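You operate a simulated robot arm through the tools that you are given. There is no shell and no other tool.

Carry out the task below with a simulated robot arm. There is one attempt and no reset: what you move stays moved.

JOB
Check the elastic band's give, take it up to 11 to 13 mm and check again.
Fine: each time the gauge goes back in its stand, screen turned away from the wall.

Only the result counts: the job must be done as asked and must still hold three seconds after the hand-in. Knocking over, shifting, dropping, spilling or breaking anything else fails it.

ROBOT AND FRAMES
A 7-joint arm with a fingered hand, fixed in place. Base frame: the origin is on the floor under the middle of its stand, x ahead of it, y to its left, z up; the work surface is at about z = 850. Lengths are in mm, angles in rad, forces in N, time in s.
With the tool pointing down near the work surface it reaches from about 220 to 680 mm from the base axis. Its first joint turns from -2.897 to 2.897 rad. Payload 4 kg.
The TCP is the grasp point between the finger pads, 26 mm short of the fingertips. In the tool frame z runs along the fingers and y along their closing line. The gripper opens to 148 mm; its body begins 73 mm behind the TCP. The gripper is a hand of 3 fingers: y runs from the thumb to the fingers, the wrist lies at [0, 0, -239] in the tool frame.
Orientation is that of the tool frame in the base frame, as [roll, pitch, yaw] about the fixed x, y, z axes, in that order (R = Rz(yaw) Ry(pitch) Rx(roll)). With the fingers straight down and closing along the base's y, the tool's x points along the base's -x, its y along +y and its z along -z.

CONTROLS
- The arm moves only by the tool nudge_tool. Its argument "moves" is a list that holds one entry, the list of rows, each a list of 6 numbers: the shift along the tool's x, y, z in units of 40 mm (1.0 is 40 mm), then the turn, a rotation vector about the tool's x, y, z in units of 6 degrees (1.0 is 6 degrees). In form: [[[x, y, z, rx, ry, rz], ...]]. A call has 1 to 20 rows; each row shifts and turns the commanded pose from where the row before left it, along the tool's axes as they then stand. A call with a number of a shift or a turn outside -1 to 1 is refused whole. A row lasts 0.2 s, in which the tool goes at most 50 mm and 0.15 rad; a call with a longer step from one row to the next is refused whole. Where a pose cannot be reached the arm comes as near as it can. A force on the tool above 40 N (or 10 N above the force at the start of the call, whichever is more), or a blocked arm, ends the call early, and 0.2 s more pass. In this call time passes only in rows, and 0.2 s behind the last. The reply holds the time, the measured pose of the TCP, the force on the tool along the base axes, the opening and the grip force, in the units named above and with some noise, with the torque about the TCP (base axes, N m) and any sound that the robot's microphone picked up.
- Cameras (640 x 400 px; columns grow to the right, rows downward): "scene" is fixed at [219.9, -500.2, 1498.1]; the picture's right is [0.99, -0.15, 0.00], its down [-0.06, -0.38, -0.92] and it looks along [0.14, 0.91, -0.38] (base axes); focal length 325 px, centre (320, 200). "wrist" rides on the gripper at [67, -39, -90] in the tool frame; the picture's right is [0.50, 0.87, 0.00], its down [-0.66, 0.38, -0.65] and it looks along [-0.57, 0.33, 0.76] (tool axes); focal length 222 px, centre (320, 200).
- get_image(camera): a new picture of that camera. The clock stands still meanwhile.
- slide_trunk(by): slides the trunk up (or, below 0, down) by that many mm; the arm rides with it, the base frame stays. It gives what a move gives, with no picture.
- set_fingers(finger1, finger2, thumb_bend): sets how far each is bent, from 0 (flat) to 1 (curled in); at 0.3 the hand is open as for a grip, at 0.7 the pads meet at the TCP. One left out holds its place. A second passes; each finger stops where it meets its share of the squeeze, and holds until it gets a number again. It is the only way to open and close the hand. It gives what a move gives, with no picture; readings hold the bend of each and the force on the fingers (four entries, about 0 where the hand has none), thumb and palm.
- locate(camera, pixels): for up to 12 pixels [column, row] of the newest picture of that camera ("zoom" is the newest enlarged one), the place [x, y, z] in the base frame of the surface seen there, good to about 2 mm. The clock stands still meanwhile.
- close_up(camera, box): a new picture of the part [left, top, right, bottom] of that camera's present view, enlarged. The clock stands still meanwhile.
- sign_off(): hands the job in; it is judged then, once.

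Unless the task says otherwise, let go and move clear before handing in.

The tools are called as a command line: name --argument value ..., lists and objects as JSON in quotes. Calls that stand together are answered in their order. nudge_tool: Moves the arm, as the interface text tells. Its arguments: {"type":"object","properties":{"moves":{"type":"array"}},"required":["moves"]} The other tools are called the same way: slide_trunk (by) moves the trunk up or down; set_fingers (finger1, finger2, thumb_bend) moves the fingers one by one; get_image (camera) takes a picture; locate (camera, pixels) gives the place of the surface under pixels of a picture; close_up (camera, box) takes an enlarged picture of a part of a camera's view; sign_off () hands the job in.

At the start:

```text
clock: 0.0
tool_pos: [308.2, 351.5, 1174.2]
tool_rot: [3.141, 0.004, 3.141]
contact_force: [-0.4, -0.8, 0.1]
torque: [-0.01, -0.01, 0.02]
finger_gap: 148.2
finger_force: 0.0
shape: jaw
bend: [0.3, 0.3, 0.3]
finger forces: [0.0, 0.0, 0.0, 0.0, 0.0, 0.0]
trunk travel left (down, up): [-375.0, 215.0]
```

scene: 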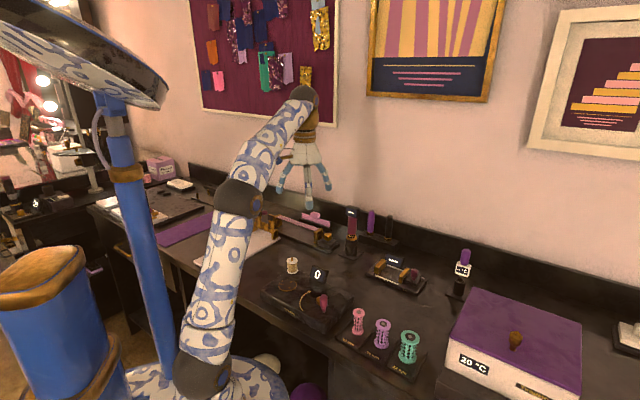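
wrist: 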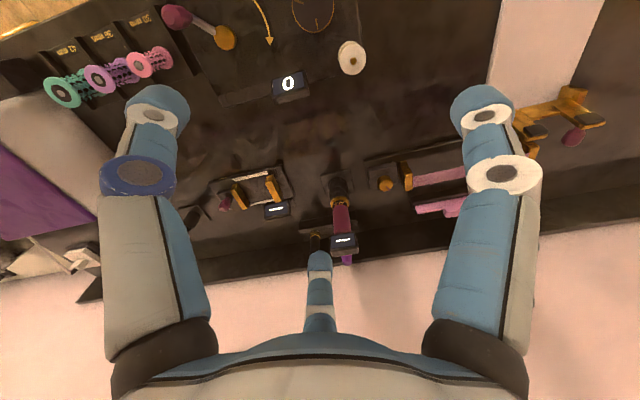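

The scene shows a dressing table with several devices: a tray near (310,300), stand items at (350,235) and (460,270), a jig at (395,270). I'll take close-ups to identify the elastic band, gauge and stand.

close_up --camera "scene" --box '[240, 190, 400, 290]'

close_up --camera "scene" --box '[340, 220, 500, 320]'

close_up --camera "scene" --box '[250, 250, 450, 375]'

close_up --camera "wrist" --box '[190, 130, 390, 255]'

```text
4.00 times, centred on (320, 240) of scene
```

zoom: 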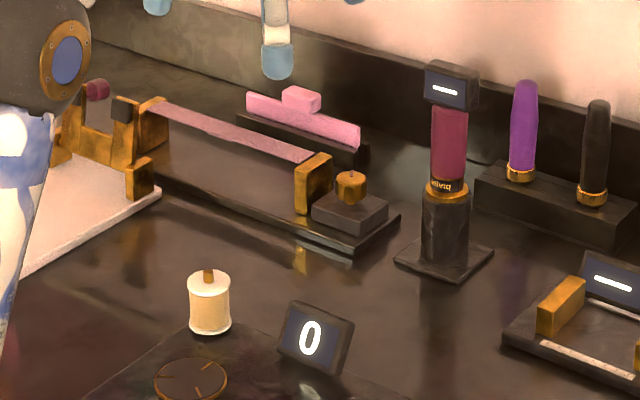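

```text
4.00 times, centred on (420, 270) of scene
```

zoom: 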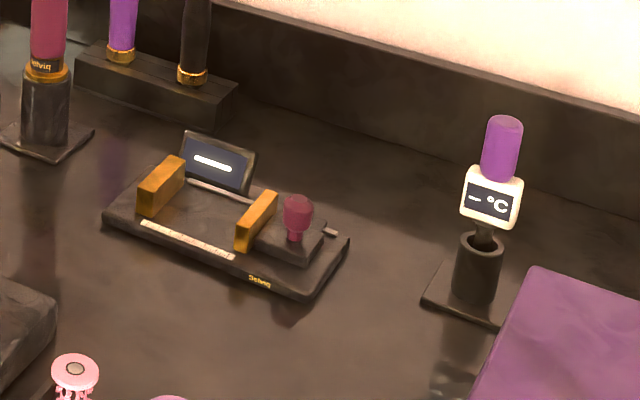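

```text
3.20 times, centred on (350, 312) of scene
```

zoom: 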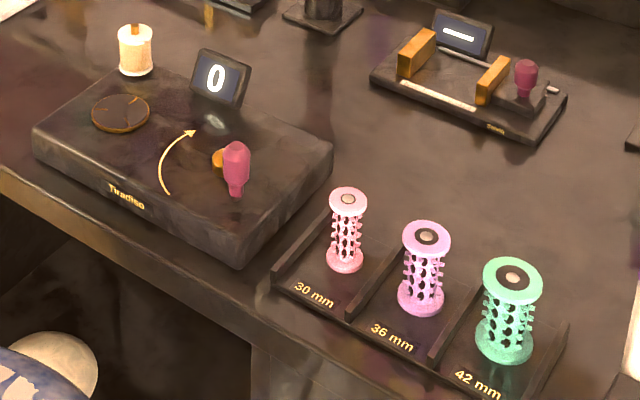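

```text
3.20 times, centred on (290, 192) of wrist
```

zoom: 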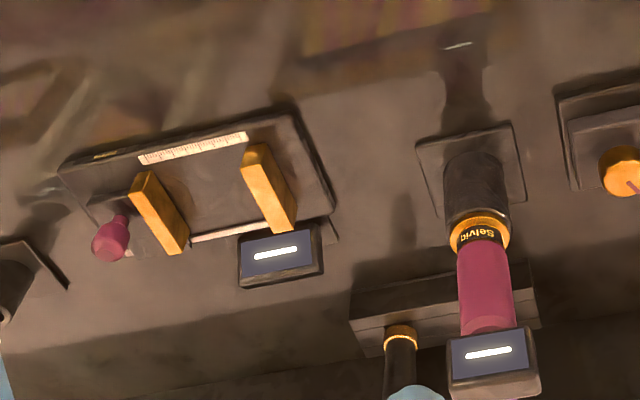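

The band seems to be the pink strip between gold posts (scene ~(300,225)) with a knurled knob at (327,236); the gauge with red handle and a dash screen stands at (351,230). I'll measure the geometry.

close_up --camera "scene" --box '[245, 200, 365, 275]'

close_up --camera "wrist" --box '[290, 80, 610, 280]'

```text
5.33 times, centred on (305, 238) of scene
```

zoom: 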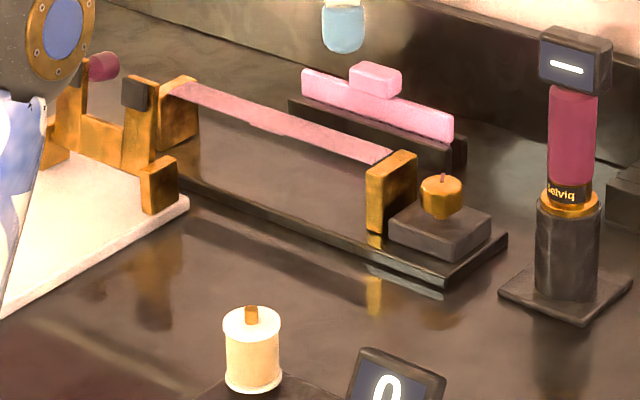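

```text
2.00 times, centred on (450, 180) of wrist
```

zoom: 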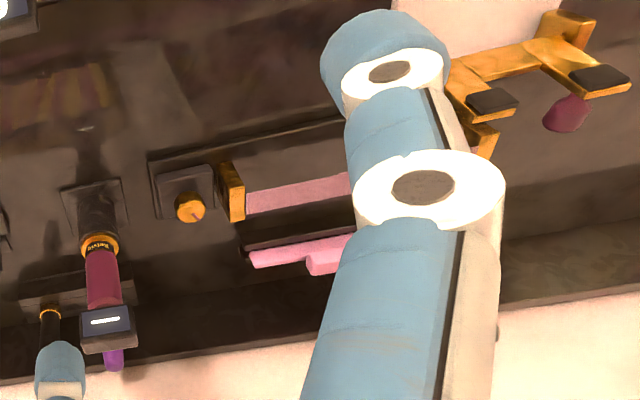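

The band runs between the posts in the zoom from (180,90) to (385,155), knob at (441,195), gauge at (570,150). I'll retake the close-up and locate key points.

close_up --camera "scene" --box '[255, 195, 375, 270]'

locate --camera "zoom" --pixels '[[130, 120], [220, 145], [310, 175], [350, 185], [345, 192], [387, 210], [388, 228], [387, 275], [520, 60], [518, 95], [518, 165], [515, 230]]'

locate --camera "zoom" --pixels '[[120, 110], [140, 115], [358, 188], [335, 220], [400, 300], [450, 270], [515, 245], [450, 320], [530, 350], [575, 310], [325, 105], [400, 150]]'

```text
5.33 times, centred on (315, 232) of scene
```

zoom: 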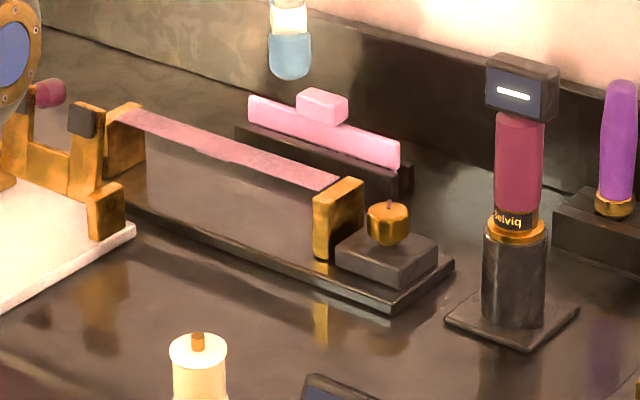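

```text
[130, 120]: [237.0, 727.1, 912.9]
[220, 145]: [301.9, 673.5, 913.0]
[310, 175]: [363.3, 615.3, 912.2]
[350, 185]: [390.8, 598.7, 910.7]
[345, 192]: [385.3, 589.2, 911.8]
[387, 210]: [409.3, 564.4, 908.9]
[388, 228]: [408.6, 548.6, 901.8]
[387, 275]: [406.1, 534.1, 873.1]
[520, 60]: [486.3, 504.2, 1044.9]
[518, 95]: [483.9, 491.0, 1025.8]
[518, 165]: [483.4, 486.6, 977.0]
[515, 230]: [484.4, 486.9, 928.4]
```

```text
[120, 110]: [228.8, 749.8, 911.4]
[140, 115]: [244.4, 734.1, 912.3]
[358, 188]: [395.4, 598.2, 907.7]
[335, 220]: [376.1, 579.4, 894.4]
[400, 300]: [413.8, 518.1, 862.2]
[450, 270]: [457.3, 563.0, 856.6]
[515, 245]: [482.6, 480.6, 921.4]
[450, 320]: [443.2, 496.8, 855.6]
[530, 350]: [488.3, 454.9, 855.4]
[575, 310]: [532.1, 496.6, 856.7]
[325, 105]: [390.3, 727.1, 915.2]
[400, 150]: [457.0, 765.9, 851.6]
```

The reading shows band height ≈ z 912 and gauge axis near (484, 495). I'll locate more points for the gauge head's facing, the wall and the neighbouring items.

close_up --camera "scene" --box '[335, 200, 383, 230]'

locate --camera "zoom" --pixels '[[120, 110], [210, 130], [120, 180], [200, 200], [130, 70], [210, 95], [280, 100], [190, 60], [160, 250], [190, 250], [220, 250], [245, 250]]'

locate --camera "scene" --pixels '[[230, 130], [350, 120], [500, 200], [560, 180], [420, 230], [330, 215], [373, 222], [390, 225], [465, 255], [462, 270], [300, 216], [315, 219]]'

```text
13.33 times, centred on (359, 215) of scene
```

zoom: 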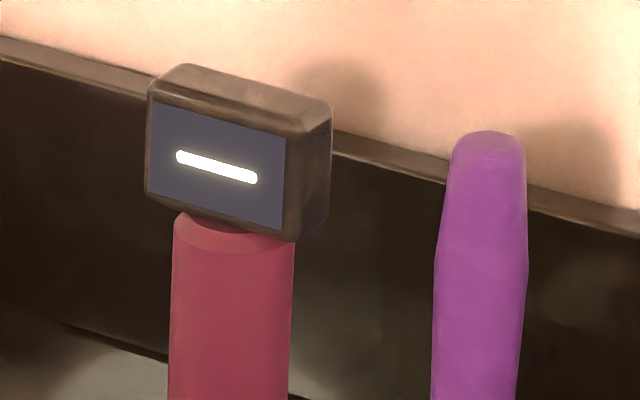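

```text
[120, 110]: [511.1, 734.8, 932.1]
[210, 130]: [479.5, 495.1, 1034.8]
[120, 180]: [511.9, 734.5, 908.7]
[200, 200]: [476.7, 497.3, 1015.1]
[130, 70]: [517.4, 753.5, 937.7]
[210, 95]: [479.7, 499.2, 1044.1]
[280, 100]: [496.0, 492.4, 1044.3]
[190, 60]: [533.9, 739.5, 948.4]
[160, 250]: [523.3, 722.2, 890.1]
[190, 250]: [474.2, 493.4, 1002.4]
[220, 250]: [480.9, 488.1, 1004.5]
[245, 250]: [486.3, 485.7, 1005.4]
```

```text
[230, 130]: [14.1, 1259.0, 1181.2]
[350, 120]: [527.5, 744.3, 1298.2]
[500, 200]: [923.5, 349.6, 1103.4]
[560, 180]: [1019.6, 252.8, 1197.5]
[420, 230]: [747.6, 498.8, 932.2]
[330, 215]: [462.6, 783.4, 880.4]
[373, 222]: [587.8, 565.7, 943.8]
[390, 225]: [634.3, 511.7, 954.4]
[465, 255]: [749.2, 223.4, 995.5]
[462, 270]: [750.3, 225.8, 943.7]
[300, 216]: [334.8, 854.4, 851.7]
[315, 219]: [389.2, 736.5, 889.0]
```

The wall runs along (0.71,-0.71), so the gauge screen faces (-0.71,-0.71), toward the base. Now a closer look at the hand's shape so I can plan a grasp around the gauge head (352,207).

close_up --camera "scene" --box '[256, 80, 352, 220]'

locate --camera "scene" --pixels '[[305, 125], [305, 152], [290, 170], [280, 185], [320, 170], [327, 185], [307, 180], [308, 205], [303, 95], [240, 195], [205, 365], [300, 108]]'

```text
2.86 times, centred on (304, 150) of scene
```

zoom: 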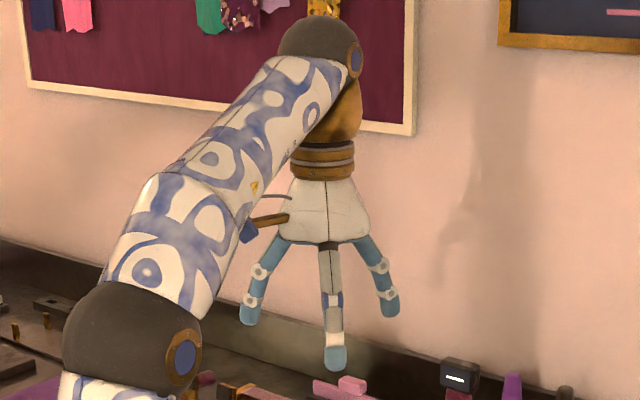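

```text
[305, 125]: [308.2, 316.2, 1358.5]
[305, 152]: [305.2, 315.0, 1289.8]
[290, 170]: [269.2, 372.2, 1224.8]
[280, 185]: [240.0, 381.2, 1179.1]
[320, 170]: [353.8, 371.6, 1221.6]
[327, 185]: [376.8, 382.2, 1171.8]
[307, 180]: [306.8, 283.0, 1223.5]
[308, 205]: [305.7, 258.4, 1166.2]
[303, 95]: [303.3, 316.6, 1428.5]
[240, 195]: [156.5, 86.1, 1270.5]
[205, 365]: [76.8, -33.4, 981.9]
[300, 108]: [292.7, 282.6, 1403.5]
```

The hand is a centric three-finger gripper (fingers at (280,185), (327,185), thumb at (308,205)). I'll check heights of objects in front of the gauge and band before planning a horizontal approach.

locate --camera "scene" --pixels '[[292, 259], [318, 268], [318, 278], [322, 296], [290, 284], [262, 290], [350, 300], [310, 325], [395, 258], [415, 272], [385, 265], [358, 312]]'

locate --camera "scene" --pixels '[[262, 212], [270, 214], [278, 222], [275, 232], [382, 335], [408, 335], [230, 250], [272, 250], [345, 255], [312, 240], [338, 250], [180, 225]]'

close_up --camera "wrist" --box '[440, 60, 640, 185]'

```text
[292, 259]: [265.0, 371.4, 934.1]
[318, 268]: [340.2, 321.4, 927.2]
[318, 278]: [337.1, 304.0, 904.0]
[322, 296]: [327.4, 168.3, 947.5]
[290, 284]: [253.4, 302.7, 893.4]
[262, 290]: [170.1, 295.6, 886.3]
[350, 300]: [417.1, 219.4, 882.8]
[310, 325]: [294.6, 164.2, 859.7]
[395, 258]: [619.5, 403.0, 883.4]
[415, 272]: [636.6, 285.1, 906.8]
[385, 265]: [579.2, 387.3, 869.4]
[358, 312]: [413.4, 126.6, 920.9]
```

```text
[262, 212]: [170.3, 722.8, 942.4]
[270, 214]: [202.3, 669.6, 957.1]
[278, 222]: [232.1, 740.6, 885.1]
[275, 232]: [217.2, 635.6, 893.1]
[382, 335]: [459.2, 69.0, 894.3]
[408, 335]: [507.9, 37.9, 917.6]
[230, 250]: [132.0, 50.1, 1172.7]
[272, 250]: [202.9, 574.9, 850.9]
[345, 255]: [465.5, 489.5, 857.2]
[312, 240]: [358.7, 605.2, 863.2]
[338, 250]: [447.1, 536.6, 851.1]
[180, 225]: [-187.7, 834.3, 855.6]
```

```text
3.20 times, centred on (540, 122) of wrist
```

zoom: 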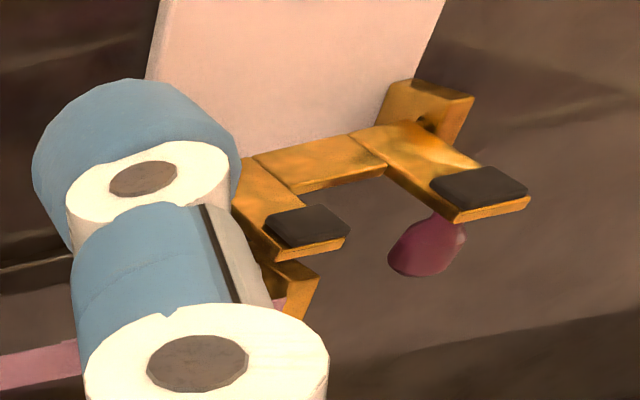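

The bobbin (292,259) tops at z≈934 and the counter display (318,268) at z≈927, so I'll approach the gauge with the tool tilted ~20° below horizontal from the base side, camera on top. First I turn the tool 120° about its own axis in free air.

nudge_tool --moves '[[[0, 0, 0, 0, 0, 1], [0, 0, 0, 0, 0, 1], [0, 0, 0, 0, 0, 1], [0, 0, 0, 0, 0, 1], [0, 0, 0, 0, 0, 1], [0, 0, 0, 0, 0, 1], [0, 0, 0, 0, 0, 1], [0, 0, 0, 0, 0, 1], [0, 0, 0, 0, 0, 1], [0, 0, 0, 0, 0, 1], [0, 0, 0, 0, 0, 1], [0, 0, 0, 0, 0, 1], [0, 0, 0, 0, 0, 1], [0, 0, 0, 0, 0, 1], [0, 0, 0, 0, 0, 1], [0, 0, 0, 0, 0, 1], [0, 0, 0, 0, 0, 1], [0, 0, 0, 0, 0, 1], [0, 0, 0, 0, 0, 1], [0, 0, 0, 0, 0, 1]]]'

get_image --camera "wrist"

```text
clock: 4.2
tool_pos: [308.0, 351.0, 1174.7]
tool_rot: [3.141, -0.001, 1.045]
contact_force: [0.0, -0.7, 0.0]
torque: [-0.02, -0.01, -0.03]
finger_gap: 147.9
finger_force: 0.1
shape: jaw
bend: [0.3, 0.3, 0.3]
finger forces: [0.1, 0.0, 0.0, 0.0, 0.1, 0.0]
trunk travel left (down, up): [-375.0, 215.0]
```

```text
taken
```

wrist: 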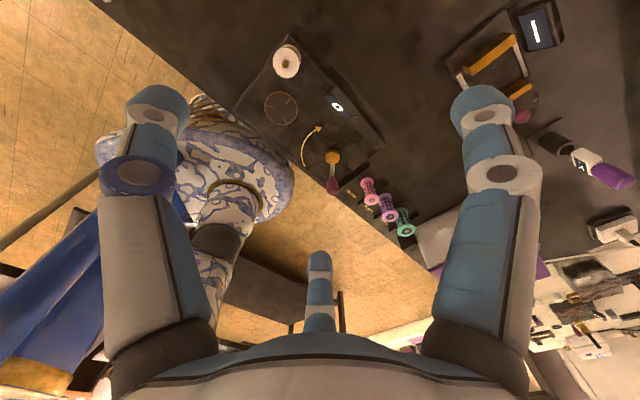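

The yaw works cleanly (yaw 1.045). Next I turn 15° more, shift about 100 mm toward the wall, and pitch the hand up by 70°.

nudge_tool --moves '[[[0, 0, 0, 0, 0, 0.833], [0, 0, 0, 0, 0, 0.833], [0, 0, 0, 0, 0, 0.833], [0.8, 0.16, 0, 0, 0, 0], [0.8, 0.16, 0, 0, 0, 0], [0.8, 0.16, 0, 0, 0, 0], [0, 0, 0, 0, 0.972, 0], [0, 0, 0, 0, 0.972, 0], [0, 0, 0, 0, 0.972, 0], [0, 0, 0, 0, 0.972, 0], [0, 0, 0, 0, 0.972, 0], [0, 0, 0, 0, 0.972, 0], [0, 0, 0, 0, 0.972, 0], [0, 0, 0, 0, 0.972, 0], [0, 0, 0, 0, 0.972, 0], [0, 0, 0, 0, 0.972, 0], [0, 0, 0, 0, 0.972, 0], [0, 0, 0, 0, 0.972, 0]]]'

get_image --camera "wrist"

get_image --camera "scene"

```text
clock: 8.0
tool_pos: [360.4, 371.0, 1144.5]
tool_rot: [-3.141, -1.224, 0.783]
contact_force: [-0.3, 1.1, -0.3]
torque: [-0.01, 0.04, -0.01]
finger_gap: 148.0
finger_force: 0.1
shape: jaw
bend: [0.3, 0.3, 0.3]
finger forces: [0.1, 0.0, 0.1, 0.0, 0.0, 0.1]
out of reach, approached as far as the arm can: row 4, 5, 6
trunk travel left (down, up): [-375.0, 215.0]
```

```text
taken
```

wrist: 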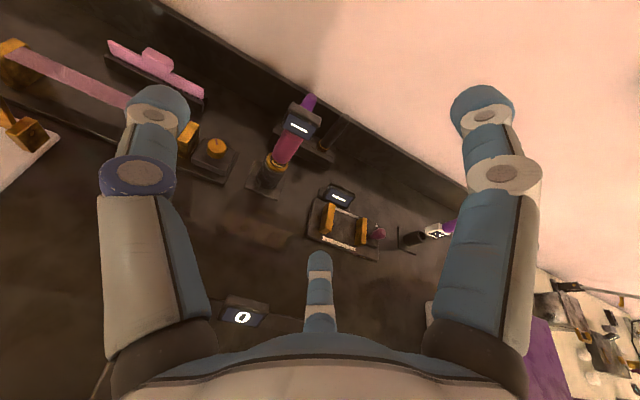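

```text
taken
```

scene: 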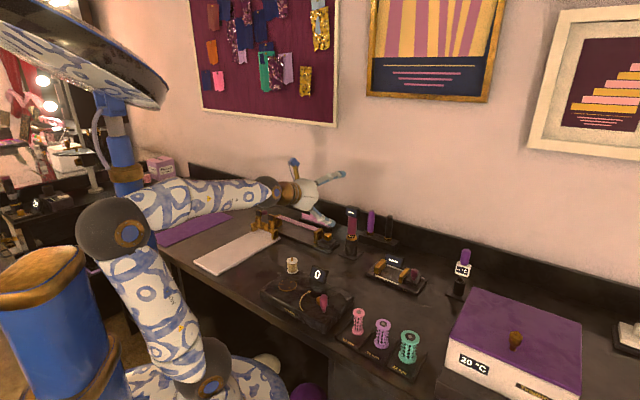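

The hand now points at the table with a 20° downward tilt at about (360,371,1144); the gauge shows at wrist (290,145). I'll zoom and measure the gauge, knob and band from here.

close_up --camera "wrist" --box '[230, 80, 350, 200]'

close_up --camera "wrist" --box '[0, 20, 240, 170]'

locate --camera "wrist" --pixels '[[286, 124], [310, 129], [286, 139], [300, 110], [318, 116], [285, 150], [278, 162], [290, 148], [297, 150], [265, 182], [217, 145], [216, 152]]'

```text
3.33 times, centred on (290, 140) of wrist
```

zoom: 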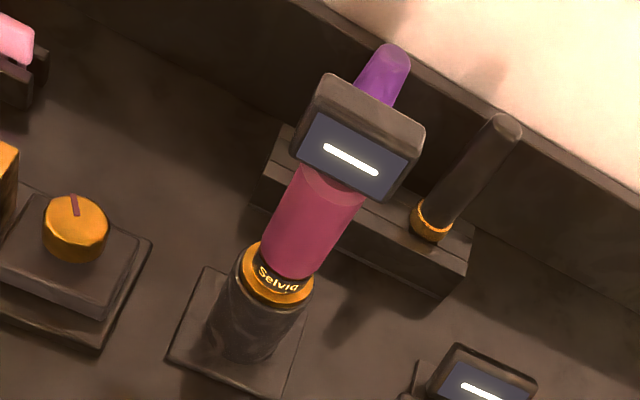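

```text
2.67 times, centred on (120, 95) of wrist
```

zoom: 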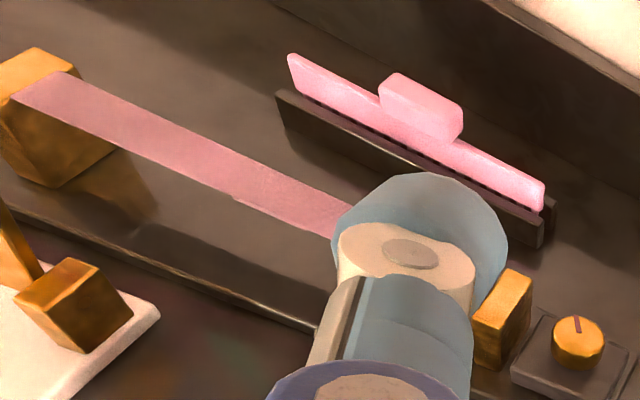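

```text
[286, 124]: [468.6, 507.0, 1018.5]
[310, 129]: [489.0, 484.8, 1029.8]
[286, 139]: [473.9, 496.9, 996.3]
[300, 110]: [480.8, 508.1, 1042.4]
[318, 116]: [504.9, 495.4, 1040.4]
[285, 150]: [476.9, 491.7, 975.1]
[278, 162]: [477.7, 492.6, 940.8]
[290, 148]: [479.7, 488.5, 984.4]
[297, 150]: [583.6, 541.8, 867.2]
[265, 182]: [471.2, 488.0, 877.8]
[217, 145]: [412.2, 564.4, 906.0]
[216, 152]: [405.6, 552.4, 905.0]
```

The gauge axis is near u≈-11, v≈700 in the table frame, with the screen face toward the base. Before choosing the grasp angle I'll close the fingers part-way in free air to see their curled shape.

set_fingers --finger1 0.6 --finger2 0.6 --thumb_bend 0.6

get_image --camera "wrist"

close_up --camera "scene" --box '[255, 140, 375, 240]'

```text
clock: 9.0
tool_pos: [360.2, 371.1, 1144.2]
tool_rot: [-3.141, -1.225, 0.783]
contact_force: [-0.1, 0.0, 0.2]
torque: [-0.02, 0.02, -0.02]
finger_gap: 30.0
finger_force: 0.0
shape: fingers
bend: [0.6, 0.6, 0.6]
finger forces: [0.0, 0.0, 0.0, 0.0, 0.1, 0.1]
trunk travel left (down, up): [-375.0, 215.0]
```

```text
taken
```

wrist: 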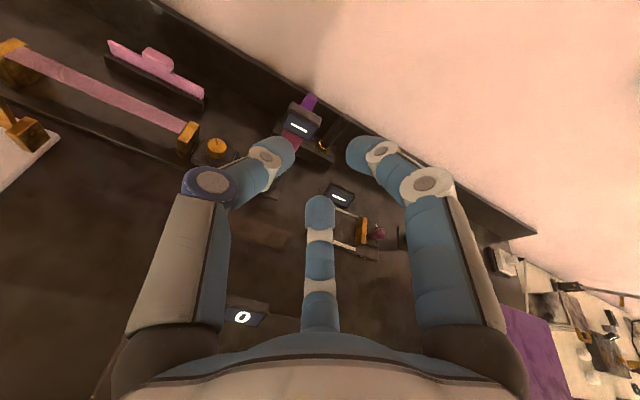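

```text
4.00 times, centred on (315, 190) of scene
```

zoom: 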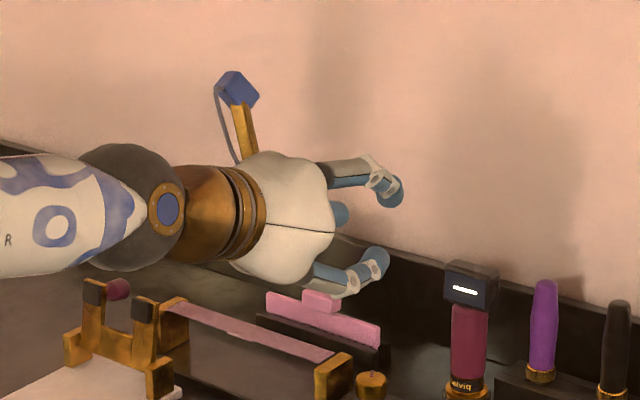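

At bend 0.6 the proximal links run nearly parallel to the tool axis and only the distal part curls in, so a tool-down grasp may clear the gauge head. I'll measure link positions.

locate --camera "wrist" --pixels '[[213, 181], [200, 240], [223, 280], [268, 153], [286, 148], [245, 185], [425, 183], [382, 150], [360, 155], [415, 280], [320, 210], [320, 300]]'

```text
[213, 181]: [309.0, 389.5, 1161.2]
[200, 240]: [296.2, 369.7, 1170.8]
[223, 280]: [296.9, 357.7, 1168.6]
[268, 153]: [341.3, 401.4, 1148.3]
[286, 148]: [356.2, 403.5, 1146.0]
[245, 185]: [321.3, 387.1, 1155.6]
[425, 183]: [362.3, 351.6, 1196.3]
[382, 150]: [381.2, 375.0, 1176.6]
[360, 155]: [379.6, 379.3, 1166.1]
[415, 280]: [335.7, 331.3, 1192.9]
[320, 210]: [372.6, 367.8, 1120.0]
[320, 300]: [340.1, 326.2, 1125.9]
```

The knuckles sit ~40 mm off the tool axis with inner radius ≥35 mm beside where the gauge head would be, so a tool-down three-finger grasp from above clears the head. I'll raise the trunk for reach, reopen the fingers and then return the hand to tool-down.

slide_trunk --by 150

nudge_tool --moves '[[[0, 0, 0, 0, -0.97, 0], [0, 0, 0, 0, -0.97, 0], [0, 0, 0, 0, -0.97, 0], [0, 0, 0, 0, -0.97, 0], [0, 0, 0, 0, -0.97, 0], [0, 0, 0, 0, -0.97, 0], [0, 0, 0, 0, -0.97, 0], [0, 0, 0, 0, -0.97, 0], [0, 0, 0, 0, -0.97, 0], [0, 0, 0, 0, -0.97, 0], [0, 0, 0, 0, -0.97, 0], [0, 0, 0, 0, -0.97, 0]]]'

```text
clock: 10.8
tool_pos: [359.6, 370.8, 1294.5]
tool_rot: [3.141, -1.224, 0.783]
contact_force: [-0.1, 0.0, -0.3]
torque: [0.01, 0.01, 0.0]
finger_gap: 30.1
finger_force: 0.0
shape: fingers
bend: [0.6, 0.6, 0.6]
finger forces: [0.1, 0.0, 0.0, 0.0, 0.0, 0.1]
trunk travel left (down, up): [-525.0, 65.0]
```

```text
clock: 13.3
tool_pos: [360.0, 371.0, 1292.5]
tool_rot: [-3.141, -0.002, 0.786]
contact_force: [0.3, -0.6, -0.6]
torque: [0.02, -0.01, -0.01]
finger_gap: 30.1
finger_force: 0.1
shape: fingers
bend: [0.6, 0.6, 0.6]
finger forces: [0.0, 0.0, 0.0, 0.0, 0.1, 0.0]
trunk travel left (down, up): [-525.0, 65.0]
```

Tool is down again at (360,371,1292). Now I turn the tool -180° about its axis (two calls) so the camera-side gap faces the room, descending somewhat.

nudge_tool --moves '[[[0, 0, 0.1, 0, 0, -1], [0, 0, 0.1, 0, 0, -1], [0, 0, 0.1, 0, 0, -1], [0, 0, 0.1, 0, 0, -1], [0, 0, 0.1, 0, 0, -1], [0, 0, 0.1, 0, 0, -1], [0, 0, 0.1, 0, 0, -1], [0, 0, 0.1, 0, 0, -1], [0, 0, 0.1, 0, 0, -1], [0, 0, 0.1, 0, 0, -1], [0, 0, 0.1, 0, 0, -1], [0, 0, 0.1, 0, 0, -1], [0, 0, 0.1, 0, 0, -1], [0, 0, 0.1, 0, 0, -1], [0, 0, 0.1, 0, 0, -1], [0, 0, 0.1, 0, 0, -1], [0, 0, 0.1, 0, 0, -1], [0, 0, 0.1, 0, 0, -1], [0, 0, 0.1, 0, 0, -1], [0, 0, 0.1, 0, 0, -1]]]'

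nudge_tool --moves '[[[0, 0, 0, 0, 0, -1], [0, 0, 0, 0, 0, -1], [0, 0, 0, 0, 0, -1], [0, 0, 0, 0, 0, -1], [0, 0, 0, 0, 0, -1], [0, 0, 0, 0, 0, -1], [0, 0, 0, 0, 0, -1], [0, 0, 0, 0, 0, -1], [0, 0, 0, 0, 0, -1], [0, 0, 0, 0, 0, -1]]]'

```text
clock: 17.6
tool_pos: [359.6, 371.7, 1214.4]
tool_rot: [3.137, 0.003, 2.88]
contact_force: [-0.3, -0.1, 0.7]
torque: [0.02, -0.01, 0.0]
finger_gap: 30.0
finger_force: 0.0
shape: fingers
bend: [0.6, 0.6, 0.6]
finger forces: [0.1, 0.0, 0.0, 0.1, 0.0, 0.0]
trunk travel left (down, up): [-525.0, 65.0]
```

```text
clock: 19.8
tool_pos: [359.8, 371.6, 1214.4]
tool_rot: [-3.141, 0.003, -2.353]
contact_force: [-0.8, 0.4, 0.2]
torque: [0.0, 0.03, -0.02]
finger_gap: 30.0
finger_force: 0.1
shape: fingers
bend: [0.6, 0.6, 0.6]
finger forces: [0.0, 0.0, 0.0, 0.0, 0.0, 0.1]
trunk travel left (down, up): [-525.0, 65.0]
```

Yaw is now -135° as wanted. Next: open the hand and move 183 mm toward the wall so it's above the gauge, then check.

set_fingers --finger1 0.3 --finger2 0.3 --thumb_bend 0.3

nudge_tool --moves '[[[-0.915, 0.013, 0, 0, 0, 0], [-0.915, 0.013, 0, 0, 0, 0], [-0.915, 0.013, 0, 0, 0, 0], [-0.915, 0.013, 0, 0, 0, 0], [-0.915, 0.013, 0, 0, 0, 0], [0, 0, 0.5, 0, 0, 0], [0, 0, 0.5, 0, 0, 0], [0, 0, 0.5, 0, 0, 0]]]'

get_image --camera "wrist"

get_image --camera "scene"

```text
clock: 20.8
tool_pos: [358.8, 372.0, 1214.0]
tool_rot: [3.141, 0.003, -2.355]
contact_force: [0.1, -0.1, 0.2]
torque: [-0.02, 0.01, -0.02]
finger_gap: 126.3
finger_force: 0.1
shape: fingers
bend: [0.3, 0.3, 0.3]
finger forces: [0.0, 0.0, 0.0, 0.0, 0.0, 0.0]
trunk travel left (down, up): [-525.0, 65.0]
```

```text
clock: 22.6
tool_pos: [420.1, 427.4, 1148.2]
tool_rot: [-3.141, 0.003, -2.357]
contact_force: [-0.1, -0.2, -0.3]
torque: [-0.02, 0.0, -0.01]
finger_gap: 126.6
finger_force: 0.1
shape: fingers
bend: [0.3, 0.3, 0.3]
finger forces: [0.0, 0.1, 0.0, 0.1, 0.1, 0.1]
out of reach, approached as far as the arm can: row 3, 4, 5
trunk travel left (down, up): [-525.0, 65.0]
```

```text
taken
```

wrist: 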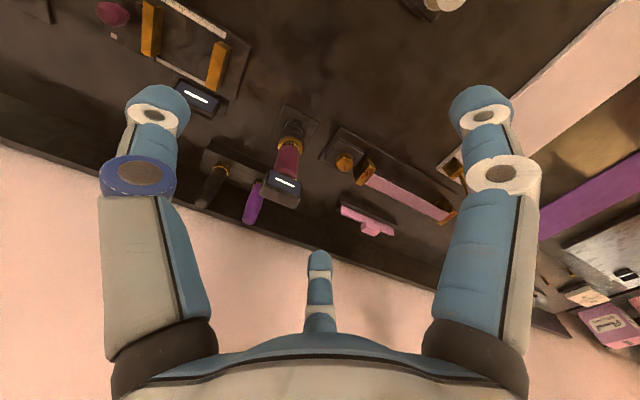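

```text
taken
```

scene: 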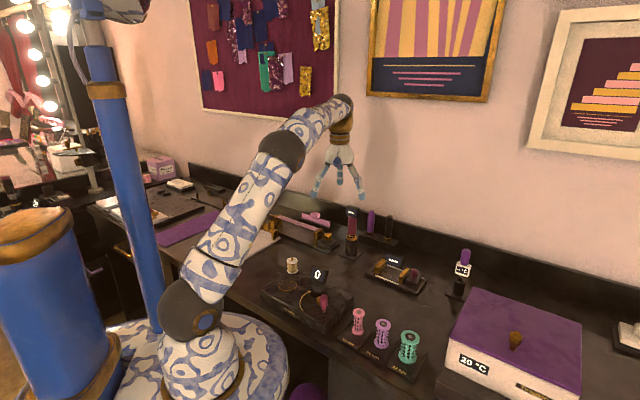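

The arm limits out at radius ~600 at this height; reach geometry suggests tilting the tool ~12° outward with the trunk higher. I'll raise the trunk 40 mm, turn +30° about the tool axis so the camera faces the screen side, and tilt 12° outward.

slide_trunk --by 40

nudge_tool --moves '[[[0, 0, 0, 0, 0, 1], [0, 0, 0, 0, 0, 1], [0, 0, 0, 0, 0, 1], [0, 0, 0, 0, 0, 1], [0, 0, 0, 0, 0, 1], [0, 0, 0, -0.5, -0.866, 0], [0, 0, 0, -0.5, -0.866, 0]]]'

get_image --camera "wrist"

```text
clock: 23.4
tool_pos: [418.9, 427.2, 1188.1]
tool_rot: [-3.141, 0.004, -2.356]
contact_force: [-0.2, 0.7, 0.0]
torque: [0.01, 0.02, 0.03]
finger_gap: 126.8
finger_force: 0.0
shape: fingers
bend: [0.3, 0.3, 0.3]
finger forces: [0.1, 0.0, 0.0, 0.0, 0.0, 0.0]
trunk travel left (down, up): [-565.0, 25.0]
```

```text
clock: 25.0
tool_pos: [418.7, 427.6, 1189.3]
tool_rot: [3.031, 0.187, -2.893]
contact_force: [-0.1, 0.3, -0.8]
torque: [0.01, -0.02, 0.01]
finger_gap: 126.7
finger_force: 0.1
shape: fingers
bend: [0.3, 0.3, 0.3]
finger forces: [0.1, 0.0, 0.1, 0.0, 0.1, 0.0]
trunk travel left (down, up): [-565.0, 25.0]
```

```text
taken
```

wrist: 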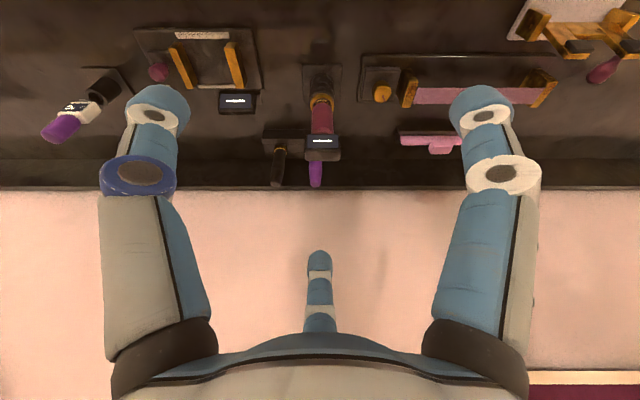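

The wrist view is now square to the wall with the gauge at (322,120). I'll zoom to pin down its axis before descending.

close_up --camera "wrist" --box '[280, 60, 376, 160]'

```text
4.00 times, centred on (328, 110) of wrist
```

zoom: 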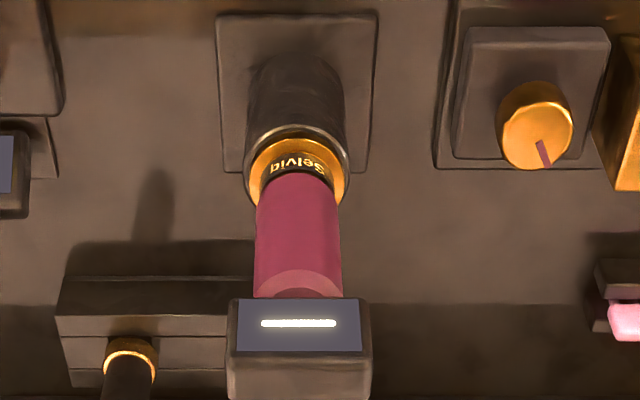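

The zoom shows the handle between columns 256–341 and the head 228–371; locating points on them and on the knob.

locate --camera "zoom" --pixels '[[262, 240], [298, 240], [335, 240], [298, 200], [298, 280], [240, 320], [358, 320], [240, 380], [360, 380], [298, 370], [297, 168], [297, 150]]'

locate --camera "zoom" --pixels '[[536, 125], [536, 145], [536, 165], [510, 130], [565, 130], [541, 150], [536, 95], [480, 40], [600, 40], [465, 150], [300, 60], [300, 30]]'

```text
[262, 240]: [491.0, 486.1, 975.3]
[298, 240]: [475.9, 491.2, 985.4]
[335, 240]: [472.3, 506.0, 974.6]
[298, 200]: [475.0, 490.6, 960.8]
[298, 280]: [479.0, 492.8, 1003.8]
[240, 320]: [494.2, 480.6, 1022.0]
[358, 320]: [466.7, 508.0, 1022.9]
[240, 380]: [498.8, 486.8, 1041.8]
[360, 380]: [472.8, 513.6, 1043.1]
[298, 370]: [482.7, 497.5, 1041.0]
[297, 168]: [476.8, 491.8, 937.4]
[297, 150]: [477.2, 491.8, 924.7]
```

```text
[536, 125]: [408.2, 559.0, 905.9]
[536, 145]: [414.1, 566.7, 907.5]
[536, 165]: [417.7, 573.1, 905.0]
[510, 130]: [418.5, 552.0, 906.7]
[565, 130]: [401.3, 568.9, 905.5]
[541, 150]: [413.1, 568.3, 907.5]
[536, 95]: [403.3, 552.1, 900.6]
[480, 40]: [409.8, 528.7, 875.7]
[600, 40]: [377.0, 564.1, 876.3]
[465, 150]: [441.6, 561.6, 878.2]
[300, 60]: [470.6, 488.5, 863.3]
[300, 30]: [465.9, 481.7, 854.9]
```

The gauge axis is at base (487.8, 502.5) with radius ≈16 mm; handle spans z≈945–1015. I'll move above it and partly down (TCP z≈1120), hand open.

nudge_tool --moves '[[[-0.4245, 0.276, 0.555, 0, 0, 0], [-0.4245, 0.276, 0.555, 0, 0, 0], [-0.4245, 0.276, 0.555, 0, 0, 0], [-0.4245, 0.276, 0.555, 0, 0, 0]]]'

get_image --camera "wrist"

get_image --camera "scene"

```text
clock: 26.0
tool_pos: [487.2, 500.8, 1118.1]
tool_rot: [3.032, 0.187, -2.891]
contact_force: [0.8, 0.7, 1.2]
torque: [0.01, -0.02, -0.02]
finger_gap: 126.6
finger_force: 0.0
shape: fingers
bend: [0.3, 0.3, 0.3]
finger forces: [0.0, 0.0, 0.0, 0.0, 0.0, 0.0]
trunk travel left (down, up): [-565.0, 25.0]
```

```text
taken
```

wrist: 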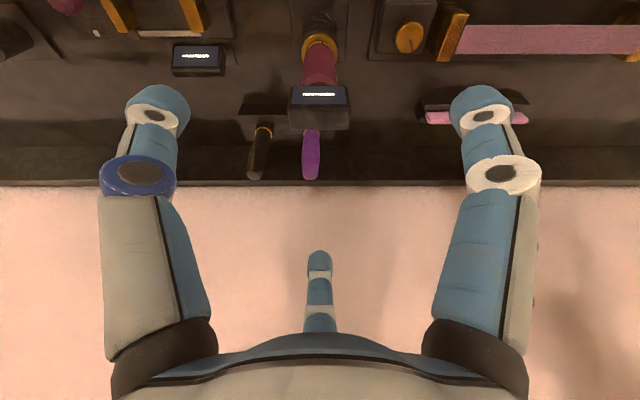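

```text
taken
```

scene: 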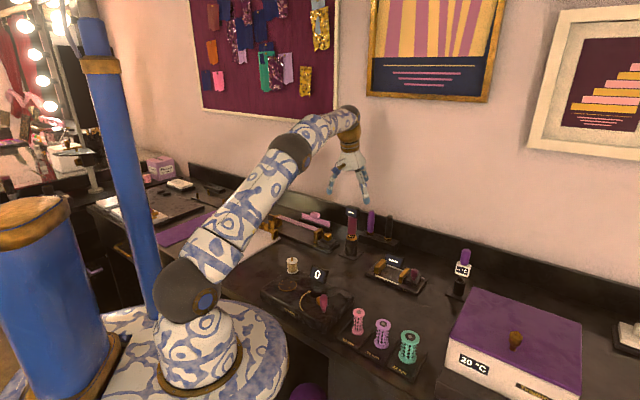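

The gauge head sits between the open fingers at wrist (319,105). Descending ~76 mm along the line to the grasp point, then checking.

nudge_tool --moves '[[[0.0992, -0.0545, 0.477, 0, 0, 0], [0.0992, -0.0545, 0.477, 0, 0, 0], [0.0992, -0.0545, 0.477, 0, 0, 0], [0.0992, -0.0545, 0.477, 0, 0, 0]]]'

get_image --camera "wrist"

close_up --camera "scene" --box '[300, 140, 420, 260]'

```text
clock: 27.0
tool_pos: [484.0, 500.4, 1041.3]
tool_rot: [3.032, 0.184, -2.891]
contact_force: [0.6, 0.3, -0.4]
torque: [0.03, 0.02, 0.01]
finger_gap: 126.8
finger_force: 0.0
shape: fingers
bend: [0.3, 0.3, 0.3]
finger forces: [0.0, 0.0, 0.0, 0.1, 0.1, 0.0]
trunk travel left (down, up): [-565.0, 25.0]
```

```text
taken
```

wrist: 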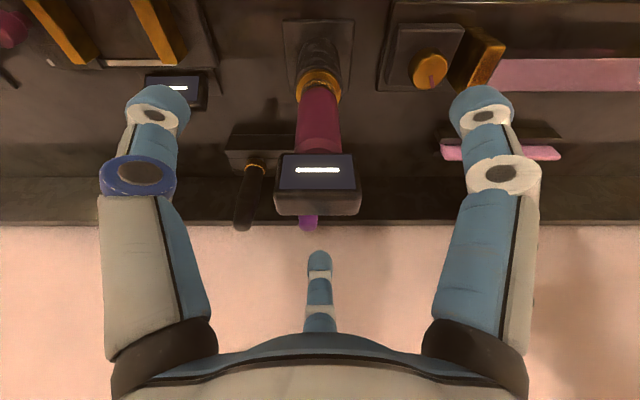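

```text
3.33 times, centred on (360, 200) of scene
```

zoom: 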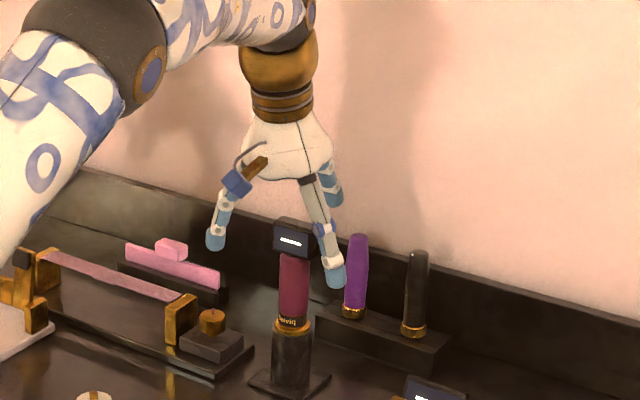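

The head is centred between the fingers (wrist (318,175)) with no contact. Descending the last 52 mm to the grasp height.

nudge_tool --moves '[[[0.0549, -0.0407, 0.3225, 0, 0, 0], [0.0549, -0.0407, 0.3225, 0, 0, 0], [0.0549, -0.0407, 0.3225, 0, 0, 0], [0.0549, -0.0407, 0.3225, 0, 0, 0]]]'

get_image --camera "wrist"

close_up --camera "scene" --box '[300, 160, 410, 260]'

```text
clock: 28.0
tool_pos: [484.7, 499.0, 988.0]
tool_rot: [3.034, 0.185, -2.89]
contact_force: [0.8, -0.7, -0.6]
torque: [0.0, 0.05, 0.0]
finger_gap: 126.9
finger_force: 0.0
shape: fingers
bend: [0.3, 0.3, 0.3]
finger forces: [0.0, 0.0, 0.0, 0.0, 0.1, 0.1]
trunk travel left (down, up): [-565.0, 25.0]
```

```text
taken
```

wrist: 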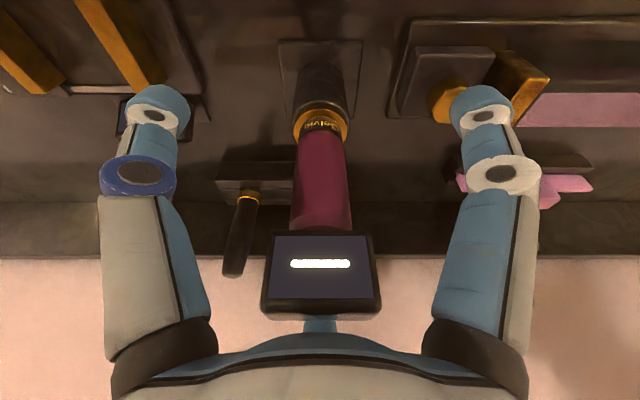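

```text
4.00 times, centred on (355, 210) of scene
```

zoom: 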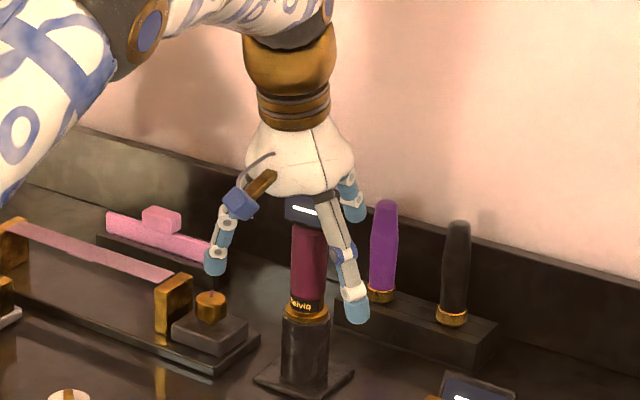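

The hand surrounds the handle without contact, screen seen at wrist (320,265). Closing in stages: first to 0.55.

set_fingers --finger1 0.55 --finger2 0.55 --thumb_bend 0.55

get_image --camera "wrist"

```text
clock: 29.0
tool_pos: [484.3, 498.8, 987.4]
tool_rot: [3.035, 0.185, -2.89]
contact_force: [0.2, 0.9, 0.3]
torque: [-0.01, 0.01, -0.04]
finger_gap: 46.2
finger_force: 0.1
shape: fingers
bend: [0.55, 0.55, 0.55]
finger forces: [0.0, 0.1, 0.1, 0.0, 0.0, 0.0]
trunk travel left (down, up): [-565.0, 25.0]
```

```text
taken
```

wrist: 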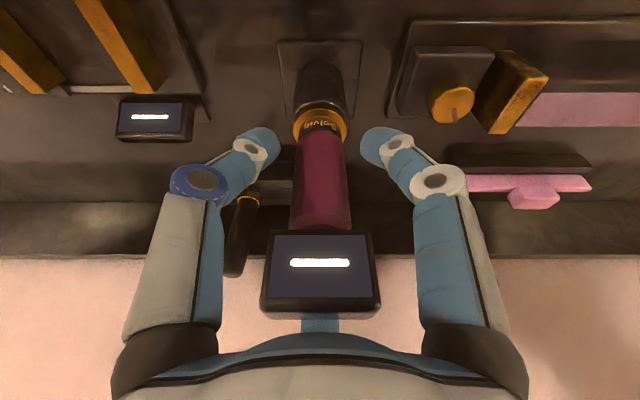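

The fingers are symmetric about the handle with no force yet. Closing fully to 0.7 so each stops at its share of squeeze.

set_fingers --finger1 0.7 --finger2 0.7 --thumb_bend 0.7

get_image --camera "wrist"

close_up --camera "scene" --box '[300, 160, 410, 260]'

```text
clock: 30.0
tool_pos: [484.8, 500.0, 986.5]
tool_rot: [3.033, 0.185, -2.892]
contact_force: [-0.6, -0.5, -0.1]
torque: [-0.03, 0.04, 0.04]
finger_gap: 21.8
finger_force: 11.5
shape: fingers
bend: [0.62, 0.62, 0.64]
finger forces: [6.9, 6.7, 0.0, 0.0, 8.3, 0.0]
trunk travel left (down, up): [-565.0, 25.0]
```

```text
taken
```

wrist: 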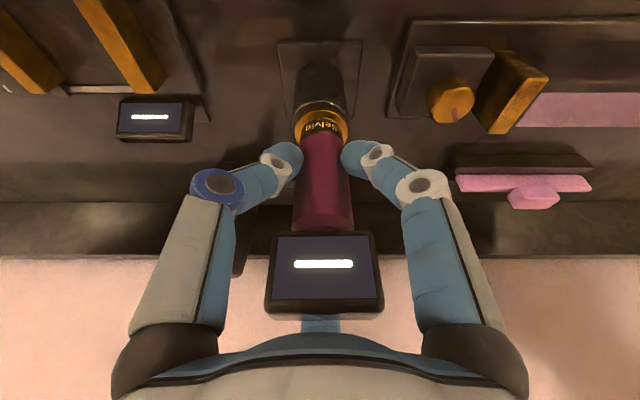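

```text
4.00 times, centred on (355, 210) of scene
```

zoom: 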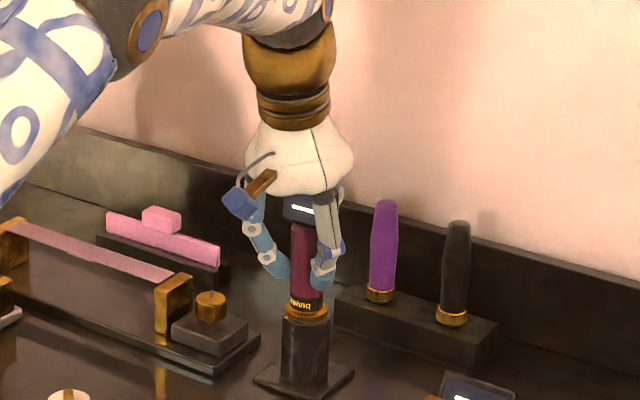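

All three fingers grip (~7 N each, bend ≈0.63). Lifting slowly straight up 20 mm, then more while watching the stand.

nudge_tool --moves '[[[-0.0231, 0.0133, -0.122, 0, 0, 0], [-0.0231, 0.0133, -0.122, 0, 0, 0], [-0.0231, 0.0133, -0.122, 0, 0, 0], [-0.0231, 0.0133, -0.122, 0, 0, 0]]]'

close_up --camera "scene" --box '[300, 160, 410, 260]'

```text
clock: 31.0
tool_pos: [485.1, 498.6, 1008.5]
tool_rot: [3.034, 0.182, -2.89]
contact_force: [0.1, -0.1, -2.2]
torque: [0.01, 0.03, 0.01]
finger_gap: 21.8
finger_force: 11.1
shape: fingers
bend: [0.62, 0.62, 0.64]
finger forces: [6.6, 6.8, 0.0, 0.1, 8.1, 0.2]
trunk travel left (down, up): [-565.0, 25.0]
```

```text
4.00 times, centred on (355, 210) of scene
```

zoom: 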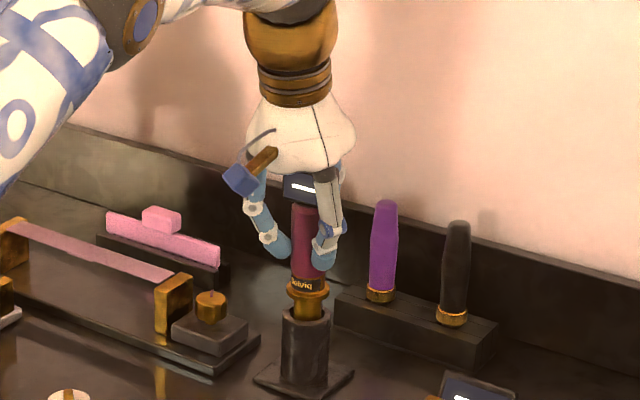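

The gauge (≈2.2 N) is rising out of the cup with a gold lower body. Lifting another 70 mm.

nudge_tool --moves '[[[-0.0462, 0.0266, -0.244, 0, 0, 0], [-0.0462, 0.0266, -0.244, 0, 0, 0], [-0.0462, 0.0266, -0.244, 0, 0, 0], [-0.0462, 0.0266, -0.244, 0, 0, 0], [-0.0462, 0.0266, -0.244, 0, 0, 0], [-0.0462, 0.0266, -0.244, 0, 0, 0], [-0.0462, 0.0266, -0.244, 0, 0, 0]]]'

close_up --camera "scene" --box '[300, 150, 410, 260]'

get_image --camera "wrist"

```text
clock: 32.6
tool_pos: [484.0, 498.7, 1077.5]
tool_rot: [3.033, 0.185, -2.892]
contact_force: [-0.6, 0.1, -1.7]
torque: [-0.01, 0.02, 0.01]
finger_gap: 21.8
finger_force: 11.5
shape: fingers
bend: [0.62, 0.62, 0.65]
finger forces: [6.5, 6.8, 0.0, 0.0, 8.1, 0.0]
trunk travel left (down, up): [-565.0, 25.0]
```

```text
3.64 times, centred on (355, 205) of scene
```

zoom: 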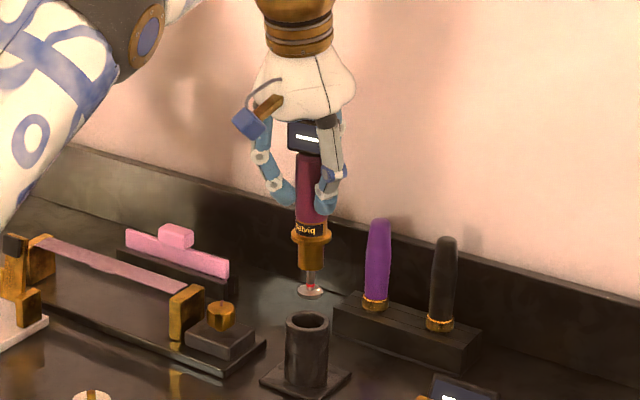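

```text
taken
```

wrist: 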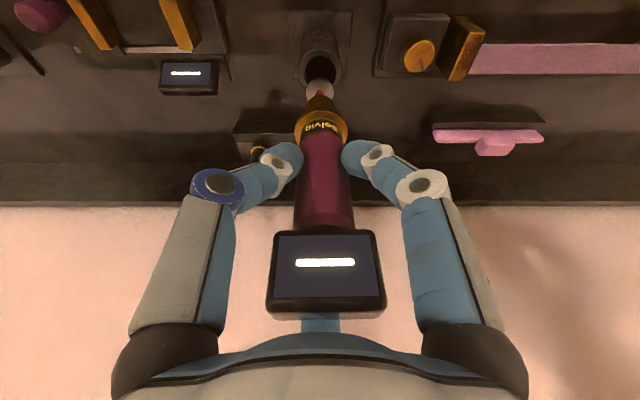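

The gauge is fully out; its tip is a round foot at scene-zoom (311,290) above the cup. I'll zoom in on the tip and measure its height relative to the TCP.

close_up --camera "scene" --box '[325, 195, 373, 245]'

```text
8.00 times, centred on (349, 220) of scene
```

zoom: 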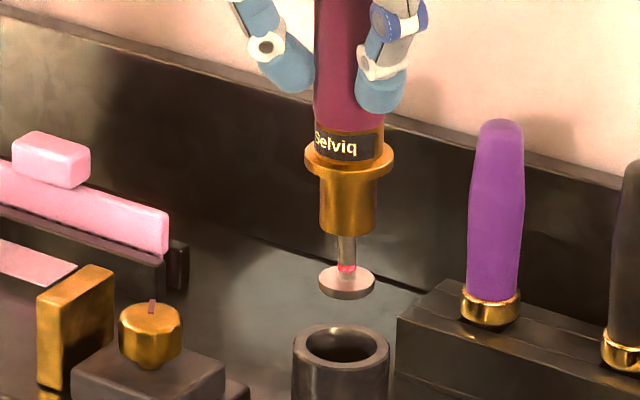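

The tip is a sprung plunger: rod with a red ring and disc foot. Measuring its points.

locate --camera "zoom" --pixels '[[347, 284], [325, 284], [368, 284], [346, 294], [347, 250], [347, 268], [348, 230], [348, 210], [350, 175], [340, 345], [342, 380], [348, 145]]'

```text
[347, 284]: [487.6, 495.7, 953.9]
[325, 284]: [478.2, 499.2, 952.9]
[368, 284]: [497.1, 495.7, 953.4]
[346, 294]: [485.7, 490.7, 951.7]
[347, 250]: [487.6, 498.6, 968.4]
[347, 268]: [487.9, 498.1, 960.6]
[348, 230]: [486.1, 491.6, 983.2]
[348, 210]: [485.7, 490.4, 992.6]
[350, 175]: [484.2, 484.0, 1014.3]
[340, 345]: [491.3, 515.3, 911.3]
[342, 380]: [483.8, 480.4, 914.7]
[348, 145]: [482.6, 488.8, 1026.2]
```

Foot bottom is at z≈950 when TCP z=1077.5 (≈127 mm below TCP); plunger stroke ≈20 mm. Now measuring the band's ends, edges and middle precisely.

close_up --camera "scene" --box '[268, 205, 332, 245]'

close_up --camera "wrist" --box '[440, 10, 640, 135]'

```text
10.00 times, centred on (300, 225) of scene
```

zoom: 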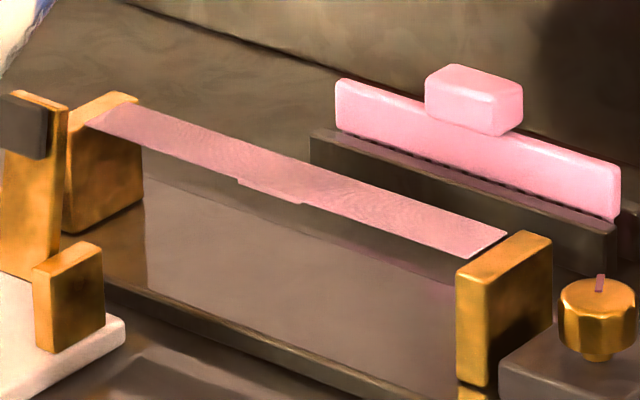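

```text
3.20 times, centred on (540, 72) of wrist
```

zoom: 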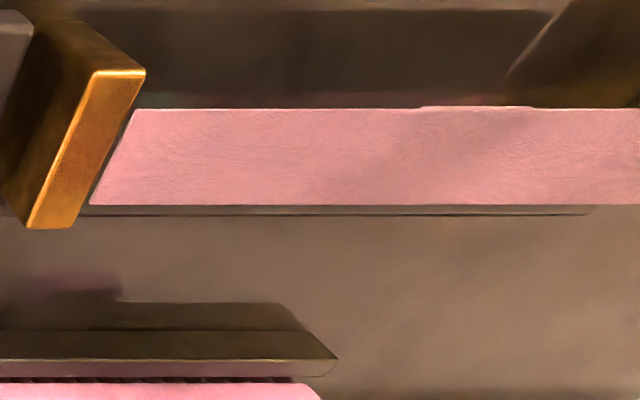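

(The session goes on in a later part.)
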